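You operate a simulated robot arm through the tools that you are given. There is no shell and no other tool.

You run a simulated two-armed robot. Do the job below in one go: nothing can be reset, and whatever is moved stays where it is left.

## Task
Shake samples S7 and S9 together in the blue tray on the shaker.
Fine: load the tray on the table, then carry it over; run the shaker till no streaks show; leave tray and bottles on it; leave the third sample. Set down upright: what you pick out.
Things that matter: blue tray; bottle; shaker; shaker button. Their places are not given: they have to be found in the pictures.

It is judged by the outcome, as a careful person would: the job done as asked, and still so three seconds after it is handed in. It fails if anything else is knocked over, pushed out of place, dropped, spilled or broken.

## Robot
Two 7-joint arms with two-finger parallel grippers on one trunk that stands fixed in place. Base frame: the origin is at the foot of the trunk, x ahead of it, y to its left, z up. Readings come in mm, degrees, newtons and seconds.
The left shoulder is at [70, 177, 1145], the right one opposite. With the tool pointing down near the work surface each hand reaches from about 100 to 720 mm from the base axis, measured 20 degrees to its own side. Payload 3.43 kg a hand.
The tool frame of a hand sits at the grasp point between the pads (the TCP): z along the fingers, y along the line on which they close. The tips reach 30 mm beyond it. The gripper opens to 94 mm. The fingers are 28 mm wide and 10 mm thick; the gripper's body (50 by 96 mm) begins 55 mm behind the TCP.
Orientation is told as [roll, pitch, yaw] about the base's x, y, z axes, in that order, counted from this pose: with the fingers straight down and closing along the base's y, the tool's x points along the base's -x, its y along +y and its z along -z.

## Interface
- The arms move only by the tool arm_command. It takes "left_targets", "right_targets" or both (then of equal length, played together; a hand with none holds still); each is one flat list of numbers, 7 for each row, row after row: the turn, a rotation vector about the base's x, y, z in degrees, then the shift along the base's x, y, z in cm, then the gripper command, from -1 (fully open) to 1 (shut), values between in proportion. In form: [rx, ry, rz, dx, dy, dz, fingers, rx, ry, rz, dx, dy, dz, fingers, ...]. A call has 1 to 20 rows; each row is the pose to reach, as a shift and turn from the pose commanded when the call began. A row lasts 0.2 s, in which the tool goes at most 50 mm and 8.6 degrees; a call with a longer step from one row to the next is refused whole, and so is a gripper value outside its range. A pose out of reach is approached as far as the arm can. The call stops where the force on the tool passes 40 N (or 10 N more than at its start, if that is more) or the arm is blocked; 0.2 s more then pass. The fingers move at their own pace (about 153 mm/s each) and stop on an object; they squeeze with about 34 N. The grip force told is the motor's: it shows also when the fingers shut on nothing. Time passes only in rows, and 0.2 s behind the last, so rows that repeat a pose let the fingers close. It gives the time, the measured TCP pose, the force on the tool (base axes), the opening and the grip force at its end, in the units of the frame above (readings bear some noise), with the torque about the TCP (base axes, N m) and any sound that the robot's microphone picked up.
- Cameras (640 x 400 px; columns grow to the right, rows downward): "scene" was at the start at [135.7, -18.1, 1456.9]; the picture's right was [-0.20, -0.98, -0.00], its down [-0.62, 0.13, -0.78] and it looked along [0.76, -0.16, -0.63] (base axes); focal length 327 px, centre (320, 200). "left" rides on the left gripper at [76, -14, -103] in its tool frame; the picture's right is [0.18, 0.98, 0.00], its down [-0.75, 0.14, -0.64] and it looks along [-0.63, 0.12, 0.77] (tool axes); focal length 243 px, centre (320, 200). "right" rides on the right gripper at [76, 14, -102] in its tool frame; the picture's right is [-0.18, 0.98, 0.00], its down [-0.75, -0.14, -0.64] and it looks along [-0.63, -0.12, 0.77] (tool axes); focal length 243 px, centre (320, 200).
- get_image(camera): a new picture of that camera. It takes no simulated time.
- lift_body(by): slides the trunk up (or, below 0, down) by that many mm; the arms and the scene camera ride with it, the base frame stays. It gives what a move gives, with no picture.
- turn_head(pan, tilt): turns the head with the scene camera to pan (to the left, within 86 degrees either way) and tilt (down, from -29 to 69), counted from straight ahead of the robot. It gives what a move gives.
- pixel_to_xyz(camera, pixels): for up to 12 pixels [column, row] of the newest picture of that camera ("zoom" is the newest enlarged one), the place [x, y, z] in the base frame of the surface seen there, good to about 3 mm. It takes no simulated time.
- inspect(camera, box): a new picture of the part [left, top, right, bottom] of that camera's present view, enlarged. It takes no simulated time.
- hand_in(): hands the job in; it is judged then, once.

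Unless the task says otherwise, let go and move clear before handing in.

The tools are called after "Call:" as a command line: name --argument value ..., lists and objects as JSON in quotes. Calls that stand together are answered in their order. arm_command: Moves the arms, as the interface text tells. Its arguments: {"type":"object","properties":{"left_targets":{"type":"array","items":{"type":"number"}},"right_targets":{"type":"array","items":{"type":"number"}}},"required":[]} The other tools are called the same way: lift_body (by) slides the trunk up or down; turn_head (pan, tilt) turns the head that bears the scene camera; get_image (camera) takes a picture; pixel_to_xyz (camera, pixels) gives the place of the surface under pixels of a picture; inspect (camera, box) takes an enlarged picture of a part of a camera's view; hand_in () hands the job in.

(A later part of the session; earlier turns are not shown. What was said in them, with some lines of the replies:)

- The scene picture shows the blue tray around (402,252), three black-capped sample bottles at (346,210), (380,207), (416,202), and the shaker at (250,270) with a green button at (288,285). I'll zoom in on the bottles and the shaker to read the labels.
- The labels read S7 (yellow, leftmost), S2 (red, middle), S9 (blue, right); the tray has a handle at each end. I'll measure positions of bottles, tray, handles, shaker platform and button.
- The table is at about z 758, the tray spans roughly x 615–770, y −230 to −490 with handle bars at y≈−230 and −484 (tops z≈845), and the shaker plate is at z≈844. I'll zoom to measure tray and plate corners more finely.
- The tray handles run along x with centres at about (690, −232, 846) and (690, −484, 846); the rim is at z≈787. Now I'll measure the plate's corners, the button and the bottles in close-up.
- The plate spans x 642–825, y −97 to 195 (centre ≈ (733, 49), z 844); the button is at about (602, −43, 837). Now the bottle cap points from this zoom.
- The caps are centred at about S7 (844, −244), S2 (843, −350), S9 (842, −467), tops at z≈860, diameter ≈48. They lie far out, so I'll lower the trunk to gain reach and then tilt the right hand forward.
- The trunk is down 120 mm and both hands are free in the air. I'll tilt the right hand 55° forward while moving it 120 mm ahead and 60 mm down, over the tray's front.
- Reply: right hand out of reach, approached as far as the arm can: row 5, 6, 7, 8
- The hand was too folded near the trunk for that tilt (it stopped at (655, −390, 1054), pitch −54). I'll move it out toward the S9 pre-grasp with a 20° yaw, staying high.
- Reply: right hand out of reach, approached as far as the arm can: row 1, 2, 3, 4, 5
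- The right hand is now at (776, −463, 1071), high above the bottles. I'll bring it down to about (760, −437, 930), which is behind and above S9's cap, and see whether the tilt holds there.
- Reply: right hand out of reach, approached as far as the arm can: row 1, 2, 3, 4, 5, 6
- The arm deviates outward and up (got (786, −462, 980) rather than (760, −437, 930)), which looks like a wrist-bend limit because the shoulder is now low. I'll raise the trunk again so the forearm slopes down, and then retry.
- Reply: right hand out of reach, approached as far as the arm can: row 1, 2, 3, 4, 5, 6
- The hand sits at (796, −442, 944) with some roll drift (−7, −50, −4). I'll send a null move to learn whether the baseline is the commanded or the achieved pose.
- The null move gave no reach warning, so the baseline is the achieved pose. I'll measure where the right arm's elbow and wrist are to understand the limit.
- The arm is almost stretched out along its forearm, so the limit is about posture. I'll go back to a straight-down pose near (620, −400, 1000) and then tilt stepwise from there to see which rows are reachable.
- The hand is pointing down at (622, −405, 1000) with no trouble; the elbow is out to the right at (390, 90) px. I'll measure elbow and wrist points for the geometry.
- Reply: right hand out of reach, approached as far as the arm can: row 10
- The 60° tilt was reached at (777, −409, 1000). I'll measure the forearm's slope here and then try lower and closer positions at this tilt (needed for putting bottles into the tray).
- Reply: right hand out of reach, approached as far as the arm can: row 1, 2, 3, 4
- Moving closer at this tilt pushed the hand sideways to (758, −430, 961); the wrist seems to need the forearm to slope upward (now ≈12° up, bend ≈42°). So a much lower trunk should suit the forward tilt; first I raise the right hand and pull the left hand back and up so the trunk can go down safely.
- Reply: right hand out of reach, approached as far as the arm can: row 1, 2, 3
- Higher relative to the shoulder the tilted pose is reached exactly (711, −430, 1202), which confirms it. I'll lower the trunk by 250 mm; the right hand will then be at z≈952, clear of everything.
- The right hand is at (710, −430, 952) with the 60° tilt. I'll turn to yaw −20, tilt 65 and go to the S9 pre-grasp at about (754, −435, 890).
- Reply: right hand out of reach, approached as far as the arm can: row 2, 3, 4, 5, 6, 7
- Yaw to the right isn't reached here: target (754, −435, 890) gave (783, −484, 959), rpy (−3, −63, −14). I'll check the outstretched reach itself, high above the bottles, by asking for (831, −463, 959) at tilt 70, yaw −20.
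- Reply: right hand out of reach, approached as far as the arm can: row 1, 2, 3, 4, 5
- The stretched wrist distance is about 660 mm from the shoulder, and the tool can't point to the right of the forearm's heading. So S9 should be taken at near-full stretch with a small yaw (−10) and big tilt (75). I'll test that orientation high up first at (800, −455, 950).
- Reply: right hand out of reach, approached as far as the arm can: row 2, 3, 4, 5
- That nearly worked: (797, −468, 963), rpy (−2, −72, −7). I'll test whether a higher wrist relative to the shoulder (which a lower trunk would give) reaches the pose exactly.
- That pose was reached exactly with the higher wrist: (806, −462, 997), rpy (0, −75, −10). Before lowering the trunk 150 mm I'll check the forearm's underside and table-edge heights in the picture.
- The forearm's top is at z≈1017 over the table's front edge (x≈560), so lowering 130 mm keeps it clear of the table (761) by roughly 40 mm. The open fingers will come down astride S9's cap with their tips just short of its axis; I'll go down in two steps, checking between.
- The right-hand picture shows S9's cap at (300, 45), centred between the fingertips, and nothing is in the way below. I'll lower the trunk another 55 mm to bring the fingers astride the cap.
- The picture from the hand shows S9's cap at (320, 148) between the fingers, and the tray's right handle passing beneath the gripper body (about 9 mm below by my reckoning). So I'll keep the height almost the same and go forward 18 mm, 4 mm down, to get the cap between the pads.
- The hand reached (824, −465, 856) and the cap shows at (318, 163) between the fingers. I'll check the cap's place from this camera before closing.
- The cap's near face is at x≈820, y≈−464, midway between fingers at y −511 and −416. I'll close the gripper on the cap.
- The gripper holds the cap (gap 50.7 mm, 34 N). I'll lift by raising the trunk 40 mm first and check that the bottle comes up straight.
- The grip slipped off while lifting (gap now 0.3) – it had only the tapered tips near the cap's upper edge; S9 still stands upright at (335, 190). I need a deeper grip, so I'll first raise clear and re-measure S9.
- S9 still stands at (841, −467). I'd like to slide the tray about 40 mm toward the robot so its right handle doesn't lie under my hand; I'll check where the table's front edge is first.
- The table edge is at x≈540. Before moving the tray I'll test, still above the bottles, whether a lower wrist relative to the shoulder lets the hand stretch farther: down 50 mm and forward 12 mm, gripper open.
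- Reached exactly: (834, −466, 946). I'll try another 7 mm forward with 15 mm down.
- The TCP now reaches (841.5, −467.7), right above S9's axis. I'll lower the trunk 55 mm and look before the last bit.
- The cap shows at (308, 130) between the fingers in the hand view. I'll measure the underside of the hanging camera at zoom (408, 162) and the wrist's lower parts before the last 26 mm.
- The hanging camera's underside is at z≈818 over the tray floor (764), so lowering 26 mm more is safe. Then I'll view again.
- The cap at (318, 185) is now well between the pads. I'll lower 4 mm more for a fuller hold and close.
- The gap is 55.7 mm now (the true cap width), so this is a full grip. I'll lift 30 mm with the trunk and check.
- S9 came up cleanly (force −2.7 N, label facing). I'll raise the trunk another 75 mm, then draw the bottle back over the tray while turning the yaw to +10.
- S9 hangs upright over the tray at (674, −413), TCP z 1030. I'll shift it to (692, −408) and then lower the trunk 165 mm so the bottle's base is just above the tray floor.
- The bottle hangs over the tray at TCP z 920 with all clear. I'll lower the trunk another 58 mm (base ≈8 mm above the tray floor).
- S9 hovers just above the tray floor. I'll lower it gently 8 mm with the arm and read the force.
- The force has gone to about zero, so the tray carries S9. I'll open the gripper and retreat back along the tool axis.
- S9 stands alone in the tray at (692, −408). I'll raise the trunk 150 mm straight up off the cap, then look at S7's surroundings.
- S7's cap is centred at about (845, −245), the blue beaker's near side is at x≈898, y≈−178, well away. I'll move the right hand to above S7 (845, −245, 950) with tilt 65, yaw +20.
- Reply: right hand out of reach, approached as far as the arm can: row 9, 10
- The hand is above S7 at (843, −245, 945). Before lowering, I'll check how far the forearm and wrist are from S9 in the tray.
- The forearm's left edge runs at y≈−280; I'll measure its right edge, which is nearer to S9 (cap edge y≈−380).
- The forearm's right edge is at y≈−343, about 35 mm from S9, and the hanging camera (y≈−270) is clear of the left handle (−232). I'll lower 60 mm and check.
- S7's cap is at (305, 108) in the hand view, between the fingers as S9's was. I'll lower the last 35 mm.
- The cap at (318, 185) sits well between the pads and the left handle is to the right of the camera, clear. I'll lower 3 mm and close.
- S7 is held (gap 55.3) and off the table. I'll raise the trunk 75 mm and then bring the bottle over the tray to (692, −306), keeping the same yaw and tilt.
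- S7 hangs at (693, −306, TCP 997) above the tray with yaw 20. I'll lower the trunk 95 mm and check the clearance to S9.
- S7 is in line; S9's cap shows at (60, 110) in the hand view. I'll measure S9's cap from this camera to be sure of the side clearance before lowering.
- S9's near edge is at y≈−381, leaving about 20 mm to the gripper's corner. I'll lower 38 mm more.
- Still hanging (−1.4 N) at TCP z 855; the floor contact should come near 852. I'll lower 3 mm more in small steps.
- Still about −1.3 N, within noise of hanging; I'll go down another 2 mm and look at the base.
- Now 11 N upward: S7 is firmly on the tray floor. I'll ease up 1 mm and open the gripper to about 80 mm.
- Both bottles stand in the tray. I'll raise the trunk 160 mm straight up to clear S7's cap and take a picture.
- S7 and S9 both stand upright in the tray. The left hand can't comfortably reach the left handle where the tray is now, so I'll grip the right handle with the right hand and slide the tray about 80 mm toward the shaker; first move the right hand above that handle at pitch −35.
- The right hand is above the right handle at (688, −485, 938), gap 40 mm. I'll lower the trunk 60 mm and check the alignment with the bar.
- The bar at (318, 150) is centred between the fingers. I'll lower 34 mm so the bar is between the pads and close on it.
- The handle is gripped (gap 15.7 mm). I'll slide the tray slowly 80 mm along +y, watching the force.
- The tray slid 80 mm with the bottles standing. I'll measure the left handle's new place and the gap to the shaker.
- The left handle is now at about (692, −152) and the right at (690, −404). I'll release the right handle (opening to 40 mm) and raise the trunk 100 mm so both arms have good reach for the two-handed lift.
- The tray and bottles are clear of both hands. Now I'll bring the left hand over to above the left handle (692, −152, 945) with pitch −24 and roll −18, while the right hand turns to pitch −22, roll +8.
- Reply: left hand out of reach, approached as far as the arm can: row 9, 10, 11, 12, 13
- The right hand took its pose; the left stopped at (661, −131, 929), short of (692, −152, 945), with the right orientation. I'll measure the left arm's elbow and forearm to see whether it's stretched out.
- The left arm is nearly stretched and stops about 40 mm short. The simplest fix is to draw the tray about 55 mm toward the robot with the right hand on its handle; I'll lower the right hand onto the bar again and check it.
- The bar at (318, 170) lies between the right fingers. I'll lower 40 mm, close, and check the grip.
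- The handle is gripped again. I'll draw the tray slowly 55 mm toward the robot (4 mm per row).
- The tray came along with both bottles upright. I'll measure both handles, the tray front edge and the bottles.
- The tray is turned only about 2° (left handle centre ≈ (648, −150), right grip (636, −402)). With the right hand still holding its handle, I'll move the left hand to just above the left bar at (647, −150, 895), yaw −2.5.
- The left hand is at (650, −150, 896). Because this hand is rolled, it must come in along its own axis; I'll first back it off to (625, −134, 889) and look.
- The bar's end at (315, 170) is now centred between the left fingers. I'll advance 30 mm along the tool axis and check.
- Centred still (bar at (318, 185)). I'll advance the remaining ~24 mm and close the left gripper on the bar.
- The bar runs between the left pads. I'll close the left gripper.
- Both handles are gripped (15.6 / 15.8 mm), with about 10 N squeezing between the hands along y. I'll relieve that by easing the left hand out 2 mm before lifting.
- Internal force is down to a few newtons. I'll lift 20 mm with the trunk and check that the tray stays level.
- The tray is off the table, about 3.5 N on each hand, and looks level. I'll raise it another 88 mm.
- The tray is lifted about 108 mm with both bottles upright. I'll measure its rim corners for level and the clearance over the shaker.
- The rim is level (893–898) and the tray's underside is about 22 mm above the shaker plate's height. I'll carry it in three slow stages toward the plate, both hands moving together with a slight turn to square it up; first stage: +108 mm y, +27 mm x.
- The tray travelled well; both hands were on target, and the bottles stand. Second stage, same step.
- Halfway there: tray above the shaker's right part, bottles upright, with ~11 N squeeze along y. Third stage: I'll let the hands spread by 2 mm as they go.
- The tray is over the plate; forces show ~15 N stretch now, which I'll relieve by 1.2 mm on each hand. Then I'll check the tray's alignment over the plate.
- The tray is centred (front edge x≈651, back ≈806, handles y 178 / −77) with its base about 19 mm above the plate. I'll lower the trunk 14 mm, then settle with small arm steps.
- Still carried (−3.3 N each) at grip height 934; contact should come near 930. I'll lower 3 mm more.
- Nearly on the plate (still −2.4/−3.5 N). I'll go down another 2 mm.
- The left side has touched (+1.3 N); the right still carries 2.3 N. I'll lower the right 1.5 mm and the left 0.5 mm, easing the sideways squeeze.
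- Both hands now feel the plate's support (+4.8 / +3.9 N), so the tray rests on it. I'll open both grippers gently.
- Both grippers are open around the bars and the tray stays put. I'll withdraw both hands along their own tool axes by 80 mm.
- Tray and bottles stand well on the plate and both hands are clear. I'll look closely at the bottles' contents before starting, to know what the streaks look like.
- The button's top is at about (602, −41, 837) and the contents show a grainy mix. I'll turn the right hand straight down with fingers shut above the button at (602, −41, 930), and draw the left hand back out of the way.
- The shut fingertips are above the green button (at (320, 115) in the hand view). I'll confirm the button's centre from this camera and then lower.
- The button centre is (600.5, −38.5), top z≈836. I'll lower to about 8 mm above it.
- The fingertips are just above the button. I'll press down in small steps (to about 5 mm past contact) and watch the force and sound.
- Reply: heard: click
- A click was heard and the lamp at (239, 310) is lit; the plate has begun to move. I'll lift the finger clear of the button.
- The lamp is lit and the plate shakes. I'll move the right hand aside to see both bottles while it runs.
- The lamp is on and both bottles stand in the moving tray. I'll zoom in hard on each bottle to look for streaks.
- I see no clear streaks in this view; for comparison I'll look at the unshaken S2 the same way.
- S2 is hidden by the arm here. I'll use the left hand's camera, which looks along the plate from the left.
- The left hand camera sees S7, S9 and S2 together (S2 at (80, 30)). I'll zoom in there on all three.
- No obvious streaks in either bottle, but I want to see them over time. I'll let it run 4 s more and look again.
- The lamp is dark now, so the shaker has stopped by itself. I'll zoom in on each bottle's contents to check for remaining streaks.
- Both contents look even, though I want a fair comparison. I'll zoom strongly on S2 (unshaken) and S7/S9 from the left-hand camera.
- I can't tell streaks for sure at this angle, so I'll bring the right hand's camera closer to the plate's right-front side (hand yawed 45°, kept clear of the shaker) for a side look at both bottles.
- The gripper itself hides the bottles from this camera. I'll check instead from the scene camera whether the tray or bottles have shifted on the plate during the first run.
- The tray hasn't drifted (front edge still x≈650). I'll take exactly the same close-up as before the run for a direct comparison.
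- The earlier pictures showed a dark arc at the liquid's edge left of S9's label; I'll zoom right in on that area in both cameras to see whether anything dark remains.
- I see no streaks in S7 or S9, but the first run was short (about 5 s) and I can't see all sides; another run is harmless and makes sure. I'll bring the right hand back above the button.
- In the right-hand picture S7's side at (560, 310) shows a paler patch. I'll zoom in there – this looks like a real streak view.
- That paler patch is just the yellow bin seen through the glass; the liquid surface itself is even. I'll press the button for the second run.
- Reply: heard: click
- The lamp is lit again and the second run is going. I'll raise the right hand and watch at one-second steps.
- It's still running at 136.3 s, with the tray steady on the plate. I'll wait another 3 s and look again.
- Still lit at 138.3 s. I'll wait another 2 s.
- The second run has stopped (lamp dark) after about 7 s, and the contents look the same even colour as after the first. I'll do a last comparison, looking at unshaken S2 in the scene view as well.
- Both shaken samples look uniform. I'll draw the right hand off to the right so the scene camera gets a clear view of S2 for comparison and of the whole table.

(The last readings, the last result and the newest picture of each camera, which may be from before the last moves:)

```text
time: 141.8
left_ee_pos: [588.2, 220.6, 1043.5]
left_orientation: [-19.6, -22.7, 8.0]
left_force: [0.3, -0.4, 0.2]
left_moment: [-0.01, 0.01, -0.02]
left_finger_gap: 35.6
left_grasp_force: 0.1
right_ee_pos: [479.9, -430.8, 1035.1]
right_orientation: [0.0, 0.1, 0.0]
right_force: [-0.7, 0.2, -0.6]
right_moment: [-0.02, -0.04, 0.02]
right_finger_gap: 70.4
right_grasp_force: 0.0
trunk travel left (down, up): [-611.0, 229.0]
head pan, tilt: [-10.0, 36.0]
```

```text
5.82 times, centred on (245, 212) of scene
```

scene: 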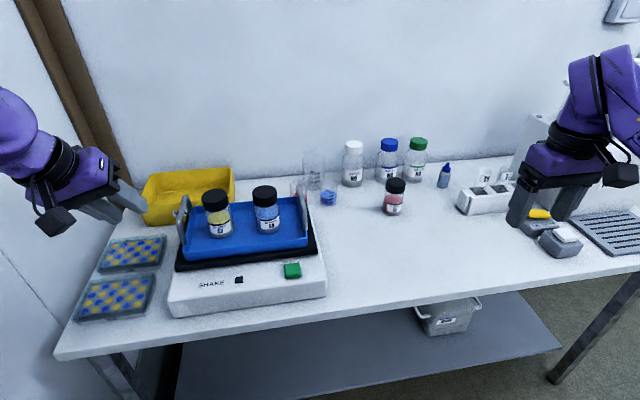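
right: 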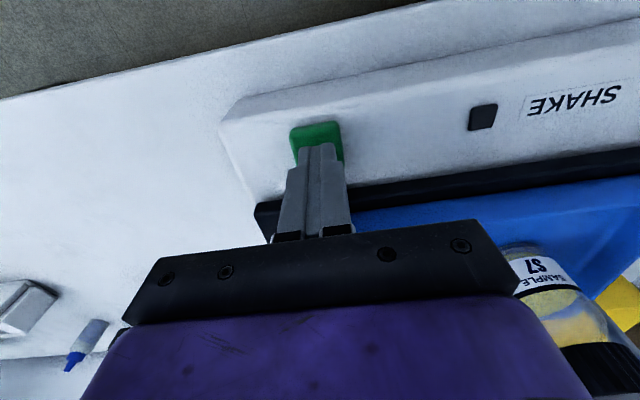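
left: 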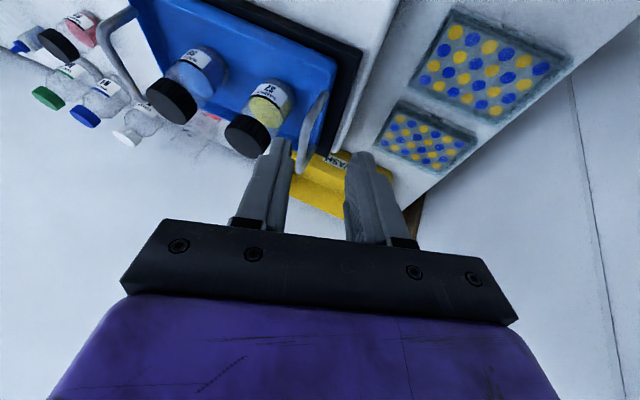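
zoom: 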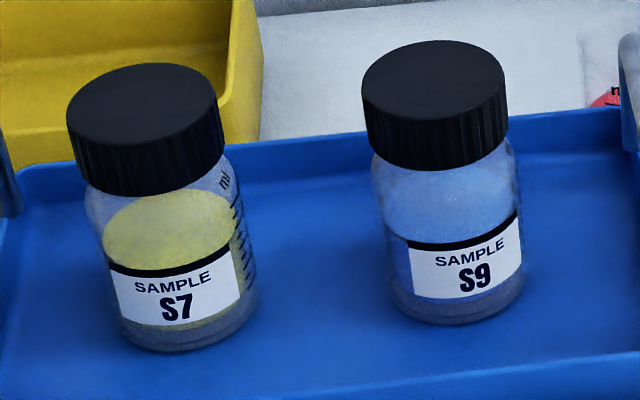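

Call:
inspect --camera "scene" --box '[375, 172, 413, 218]'

Call:
inspect --camera "scene" --box '[200, 185, 238, 240]'

Call:
inspect --camera "scene" --box '[248, 183, 286, 238]'

```text
8.70 times, centred on (394, 195) of scene
```

zoom: 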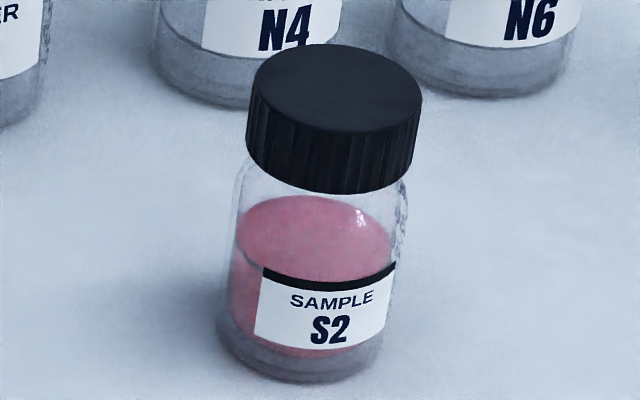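

```text
7.27 times, centred on (219, 212) of scene
```

zoom: 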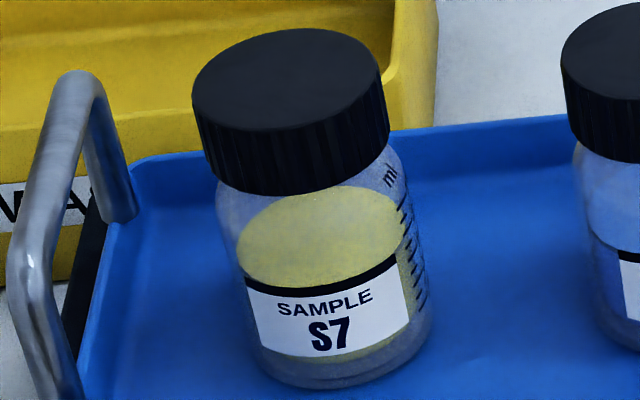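

```text
7.27 times, centred on (267, 210) of scene
```

zoom: 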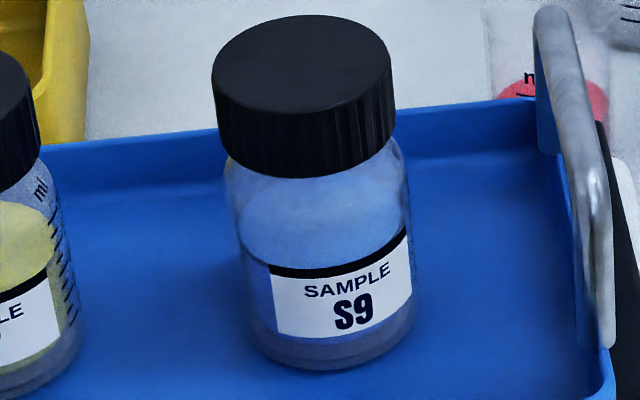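

S2 shows a greyish line left of its label that S7 and S9 don't seem to have. I'll magnify that same spot on all three.

Call:
inspect --camera "scene" --box '[255, 203, 275, 228]'

Call:
inspect --camera "scene" --box '[206, 206, 230, 232]'

Call:
inspect --camera "scene" --box '[382, 190, 404, 214]'

```text
16.00 times, centred on (265, 216) of scene
```

zoom: 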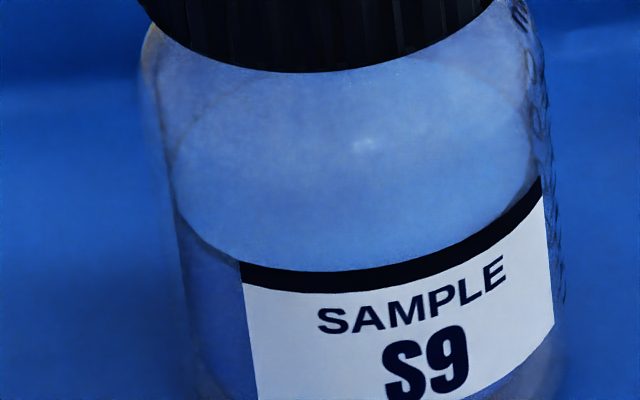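

```text
15.38 times, centred on (218, 219) of scene
```

zoom: 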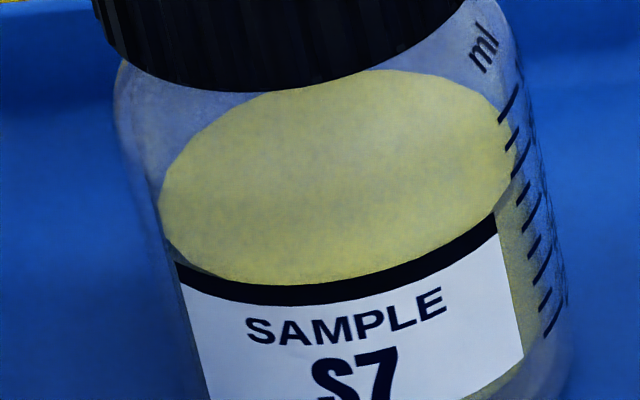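

```text
16.00 times, centred on (393, 202) of scene
```

zoom: 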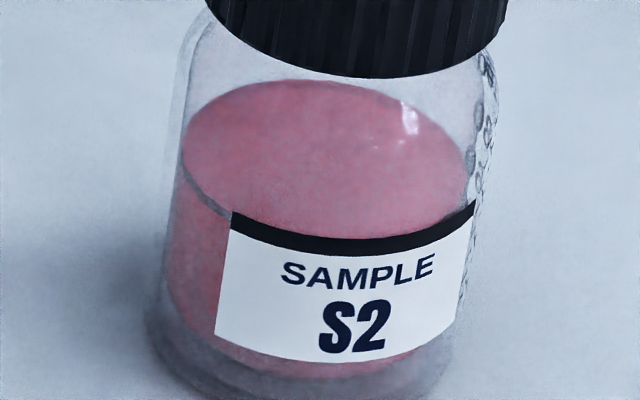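

I see no streaks in either bottle at high magnification; the thin edge line is the liquid rim, which S2 has too. For a safe margin I'll give one more run: first bring the right hand (fingers shut) back above the button.

Call:
arm_command --right_targets '[0, 0, 0, 0.5, 3, 0, 1, 0, 0, 0, 1, 7, 0, 1, 0, 0, 0, 2, 11, 0, 1, 0, 0, 0, 3.5, 15, -1, 1, 0, 0, 0, 5, 19, -2, 1, 0, 0, 0, 7, 23, -3, 1, 0, 0, 0, 8.5, 27, -4, 1, 0, 0, 0, 10, 31, -6, 1, 0, 0, 0, 11, 35, -8, 1, 0, 0, 0, 12, 38, -10, 1, 0, 0, 0, 12.1, 39.2, -11.5, 1, 0, 0, 0, 12.1, 39.2, -13.5, 1, 0, 0, 0, 12.1, 39.2, -15.6, 1, 0, 0, 0, 12.1, 39.2, -15.6, 1]'

Call:
turn_head --pan 0 --tilt 38

Call:
inspect --camera "scene" --box '[230, 150, 400, 290]'

Call:
get_image --camera "right"

```text
time: 144.8
left_ee_pos: [588.4, 221.0, 1043.1]
left_orientation: [-19.5, -22.8, 7.9]
left_force: [0.0, 0.4, -0.4]
left_moment: [-0.01, 0.02, 0.02]
left_finger_gap: 35.3
left_grasp_force: 0.3
right_ee_pos: [602.4, -35.3, 879.1]
right_orientation: [0.0, 0.1, 0.0]
right_force: [0.6, 0.1, -0.2]
right_moment: [0.02, 0.01, 0.01]
right_finger_gap: 0.0
right_grasp_force: 33.1
trunk travel left (down, up): [-611.0, 229.0]
head pan, tilt: [-10.0, 36.0]
```

```text
time: 145.5
left_ee_pos: [588.7, 220.9, 1042.4]
left_orientation: [-19.6, -22.8, 7.9]
left_force: [-0.5, -0.1, -0.1]
left_moment: [-0.01, -0.01, 0.02]
left_finger_gap: 35.4
left_grasp_force: 0.1
right_ee_pos: [601.0, -36.2, 879.1]
right_orientation: [0.1, 0.0, 0.1]
right_force: [-0.4, -0.3, -0.4]
right_moment: [0.0, 0.02, -0.02]
right_finger_gap: 0.0
right_grasp_force: 33.1
trunk travel left (down, up): [-611.0, 229.0]
head pan, tilt: [0.0, 38.0]
```

```text
2.86 times, centred on (315, 220) of scene
```

zoom: 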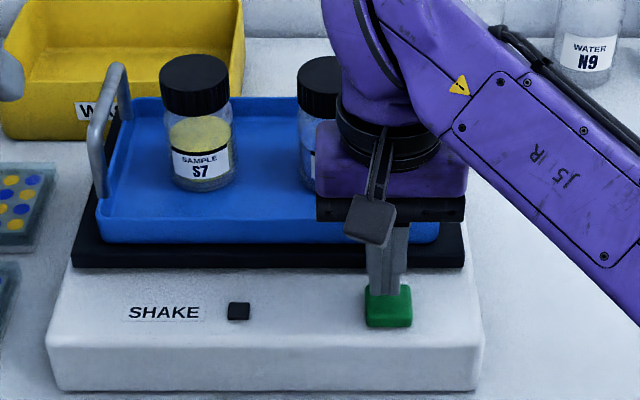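

```text
taken
```

right: 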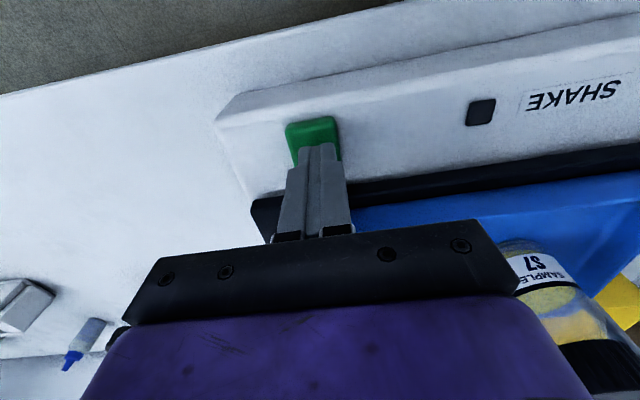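

The shut fingertips are right above the button again and the lamp is dark. I'll press once and lift off.

Call:
arm_command --right_targets '[0, 0, 0, 0, -0.2, -0.5, 1, 0, 0, 0, 0, -0.2, -1.0, 1, 0, 0, 0, 0, -0.2, -1.4, 1, 0, 0, 0, 0, -0.2, -1.7, 1, 0, 0, 0, 0, -0.2, 0, 1, 0, 0, 0, 0, -0.2, 3, 1, 0, 0, 0, -1, -2, 5, 1, 0, 0, 0, -2, -6, 7, 1, 0, 0, 0, -4, -10, 9, 1, 0, 0, 0, -6, -14, 10, 1, 0, 0, 0, -7, -17, 10, 1]'

Call:
inspect --camera "scene" --box '[220, 150, 390, 290]'

```text
time: 147.9
left_ee_pos: [587.8, 220.3, 1042.2]
left_orientation: [-19.5, -22.8, 7.8]
left_force: [0.7, 0.0, -1.0]
left_moment: [0.01, 0.02, 0.0]
left_finger_gap: 35.4
left_grasp_force: 0.0
right_ee_pos: [530.3, -206.0, 982.3]
right_orientation: [0.1, 0.1, 0.0]
right_force: [-0.3, 0.2, -0.1]
right_moment: [0.03, 0.01, -0.02]
right_finger_gap: 0.0
right_grasp_force: 33.4
trunk travel left (down, up): [-611.0, 229.0]
head pan, tilt: [0.0, 38.0]
```

```text
2.86 times, centred on (305, 220) of scene
```

zoom: 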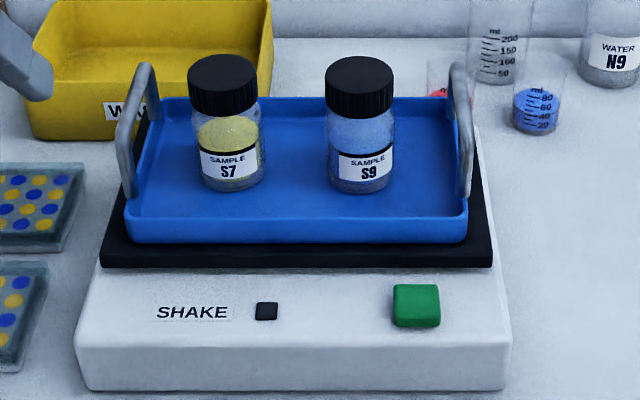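

No click was heard and the lamp is dark, so that press was a hair too shallow. Tray and bottles are fine; I'll go back and press about 1 mm deeper with a short hold.

Call:
arm_command --right_targets '[0, 0, 0, 1.5, 4, 0, 1, 0, 0, 0, 3, 8, -1, 1, 0, 0, 0, 4.5, 12, -2, 1, 0, 0, 0, 6, 15, -4, 1, 0, 0, 0, 7.1, 16.8, -6.5, 1, 0, 0, 0, 7.1, 16.8, -8.5, 1, 0, 0, 0, 7.1, 16.8, -10.3, 1, 0, 0, 0, 7.1, 16.8, -10.3, 1]'

Call:
arm_command --right_targets '[0, 0, 0, 0, 0, -0.5, 1, 0, 0, 0, 0, 0, -1.0, 1, 0, 0, 0, 0, 0, -1.5, 1, 0, 0, 0, 0, 0, -1.8, 1, 0, 0, 0, 0, 0, -1.9, 1, 0, 0, 0, 0, 0, 0, 1, 0, 0, 0, 0, 0, 3, 1]'

Call:
inspect --camera "scene" --box '[220, 150, 390, 290]'

```text
time: 149.7
left_ee_pos: [589.1, 221.9, 1043.0]
left_orientation: [-19.7, -22.7, 7.9]
left_force: [0.1, 0.1, -0.9]
left_moment: [-0.04, -0.02, 0.0]
left_finger_gap: 35.6
left_grasp_force: 0.0
right_ee_pos: [604.3, -39.3, 879.2]
right_orientation: [0.0, 0.1, 0.0]
right_force: [-0.4, 1.2, -0.4]
right_moment: [0.0, -0.03, -0.03]
right_finger_gap: 0.1
right_grasp_force: 32.7
trunk travel left (down, up): [-611.0, 229.0]
head pan, tilt: [0.0, 38.0]
```

```text
time: 151.3
left_ee_pos: [587.5, 222.0, 1042.7]
left_orientation: [-19.6, -22.7, 7.9]
left_force: [-1.3, -0.1, 0.3]
left_moment: [-0.04, 0.02, 0.0]
left_finger_gap: 35.3
left_grasp_force: 0.0
right_ee_pos: [603.1, -37.0, 907.2]
right_orientation: [0.1, 0.1, 0.1]
right_force: [-0.5, 1.0, 0.6]
right_moment: [0.01, -0.01, -0.03]
right_finger_gap: 0.0
right_grasp_force: 32.8
trunk travel left (down, up): [-611.0, 229.0]
head pan, tilt: [0.0, 38.0]
heard: click
```

```text
2.86 times, centred on (305, 220) of scene
```

zoom: 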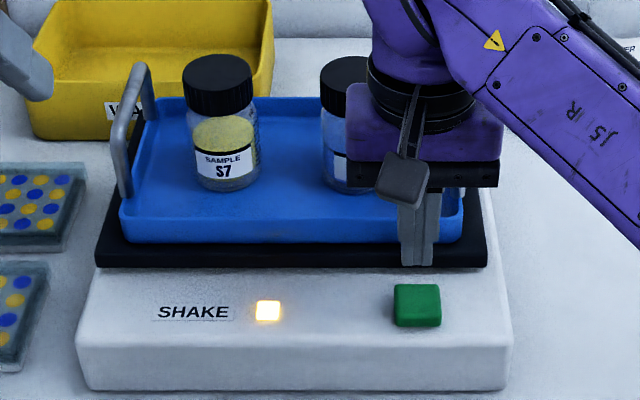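

The click was heard and the lamp is lit: the third run is going. I'll move the right hand clear to the side and let the run finish.

Call:
arm_command --right_targets '[0, 0, 0, -1, -2, 2, 1, 0, 0, 0, -2, -6, 4, 1, 0, 0, 0, -4, -10, 6, 1, 0, 0, 0, -6, -14, 7, 1, 0, 0, 0, -7, -18, 8, 1, 0, 0, 0, -8, -22, 9, 0.5, 0, 0, 0, -9, -26, 10, 0, 0, 0, 0, -10, -30, 11, 0, 0, 0, 0, -11, -34, 12, 0, 0, 0, 0, -12, -38, 12, 0, 0, 0, 0, -12, -39, 12, 0, 0, 0, 0, -12, -39, 12, 0, 0, 0, 0, -12, -39, 12, 0, 0, 0, 0, -12, -39, 12, 0, 0, 0, 0, -12, -39, 12, 0]'

Call:
inspect --camera "scene" --box '[220, 150, 390, 290]'

Call:
arm_command --right_targets '[0, 0, 0, 0, 0, 0, 0, 0, 0, 0, 0, 0, 0, 0, 0, 0, 0, 0, 0, 0, 0, 0, 0, 0, 0, 0, 0, 0, 0, 0, 0, 0, 0, 0, 0, 0, 0, 0, 0, 0, 0, 0, 0, 0, 0, 0, 0, 0, 0, 0, 0, 0, 0, 0, 0, 0, 0, 0, 0, 0, 0, 0, 0, 0, 0, 0, 0, 0, 0, 0, 0, 0, 0, 0, 0, 0, 0, 0, 0, 0, 0, 0, 0, 0, 0, 0, 0, 0, 0, 0, 0, 0, 0, 0, 0, 0, 0, 0, 0, 0, 0, 0, 0, 0, 0, 0, 0, 0, 0, 0, 0, 0, 0, 0, 0, 0, 0, 0, 0, 0, 0, 0, 0, 0, 0, 0]'

Call:
inspect --camera "scene" --box '[220, 150, 390, 290]'

Call:
get_image --camera "scene"

```text
time: 154.5
left_ee_pos: [588.2, 220.7, 1042.8]
left_orientation: [-19.6, -22.8, 7.9]
left_force: [-1.0, 0.2, -0.3]
left_moment: [0.01, 0.01, -0.01]
left_finger_gap: 35.0
left_grasp_force: 0.0
right_ee_pos: [482.1, -426.5, 1029.1]
right_orientation: [0.0, 0.1, 0.0]
right_force: [1.1, 0.4, -0.3]
right_moment: [0.04, 0.01, 0.0]
right_finger_gap: 47.0
right_grasp_force: 0.0
trunk travel left (down, up): [-611.0, 229.0]
head pan, tilt: [0.0, 38.0]
```

```text
2.86 times, centred on (305, 220) of scene
```

zoom: 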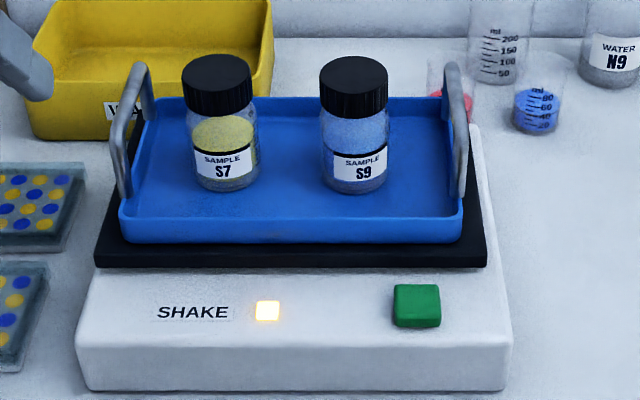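

```text
time: 158.3
left_ee_pos: [589.3, 221.3, 1042.9]
left_orientation: [-19.6, -22.7, 7.9]
left_force: [-0.3, 0.0, 0.4]
left_moment: [0.0, 0.02, 0.01]
left_finger_gap: 35.5
left_grasp_force: 0.0
right_ee_pos: [481.6, -426.2, 1028.0]
right_orientation: [0.0, 0.0, 0.1]
right_force: [0.7, -0.2, -1.0]
right_moment: [0.0, 0.03, -0.02]
right_finger_gap: 47.1
right_grasp_force: 0.1
trunk travel left (down, up): [-611.0, 229.0]
head pan, tilt: [0.0, 38.0]
```

```text
2.86 times, centred on (305, 220) of scene
```

zoom: 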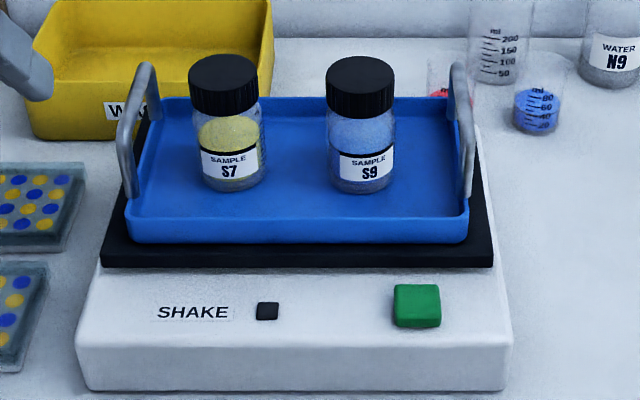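

```text
taken
```

scene: 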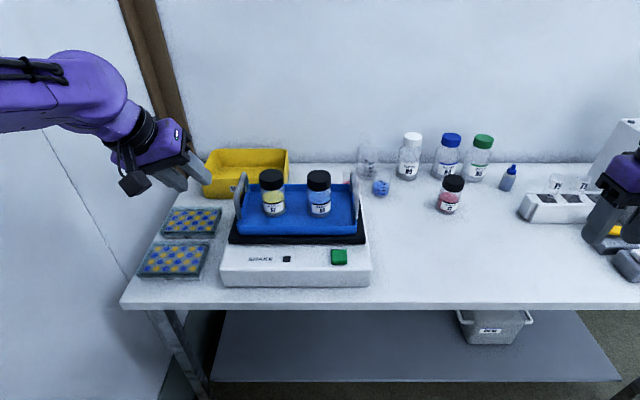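

The third run has finished (lamp dark); tray, S7 and S9 stand on the plate, S2 and the rest are in place, and both hands are clear. One last close look at the contents before handing in.

Call:
inspect --camera "scene" --box '[255, 160, 345, 220]'

Call:
inspect --camera "left" --box '[140, 30, 310, 165]'

Call:
inspect --camera "scene" --box '[350, 120, 640, 290]'

```text
6.67 times, centred on (300, 190) of scene
```

zoom: 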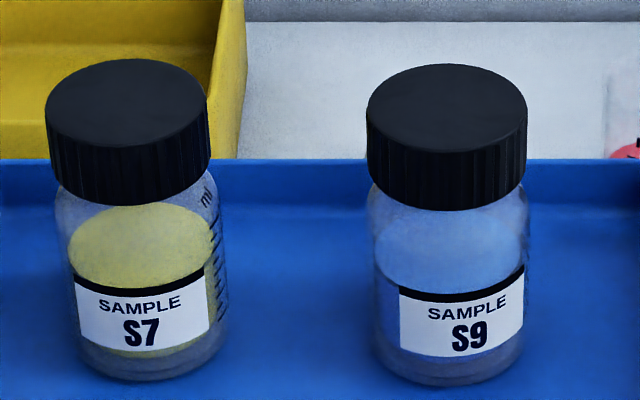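

```text
2.96 times, centred on (225, 98) of left
```

zoom: 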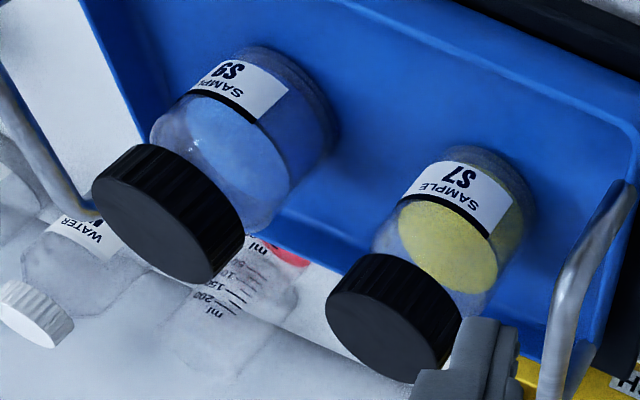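

```text
2.21 times, centred on (495, 205) of scene
```

zoom: 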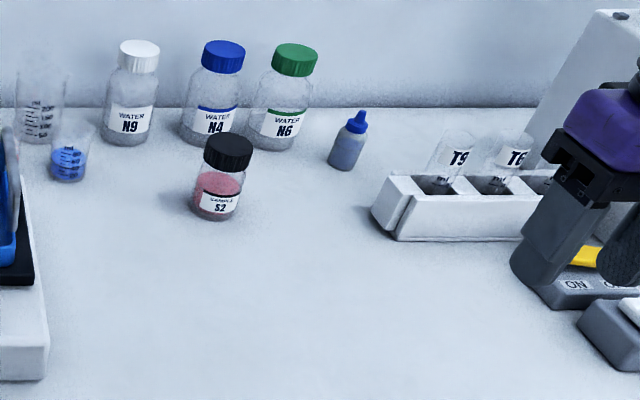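

S7 and S9 stand upright in the blue tray on the stopped shaker, and I can see no streaks in either one. S2 and everything else are where they were, and both hands are clear of everything, so I'm handing in the job.

Call:
hand_in

```text
The job is handed in.
```

S7 and S9 are shaken and standing upright in the blue tray on the shaker, which has stopped. I've handed the job in.

- **Mixing:** I ran the shaker three times; each run lasted about 7 seconds and stopped on its own. After each run the contents looked even and I saw no streaks. I couldn't see every side of the bottles, and unshaken S2 showed no clear streaks either, so the second and third runs were for margin.
- **Loading:** My first grip on S9 slipped off its cap during the lift. The bottle stayed standing in its place, and the second grip held.
- **Carrying:** Before lifting, I slid the loaded tray a short way on the table so the left hand could reach its handle. Both hands then carried it level onto the shaker plate.
- **Everything else:** S2 was left alone. I saw nothing else knocked over, moved or spilled, and both hands are clear.
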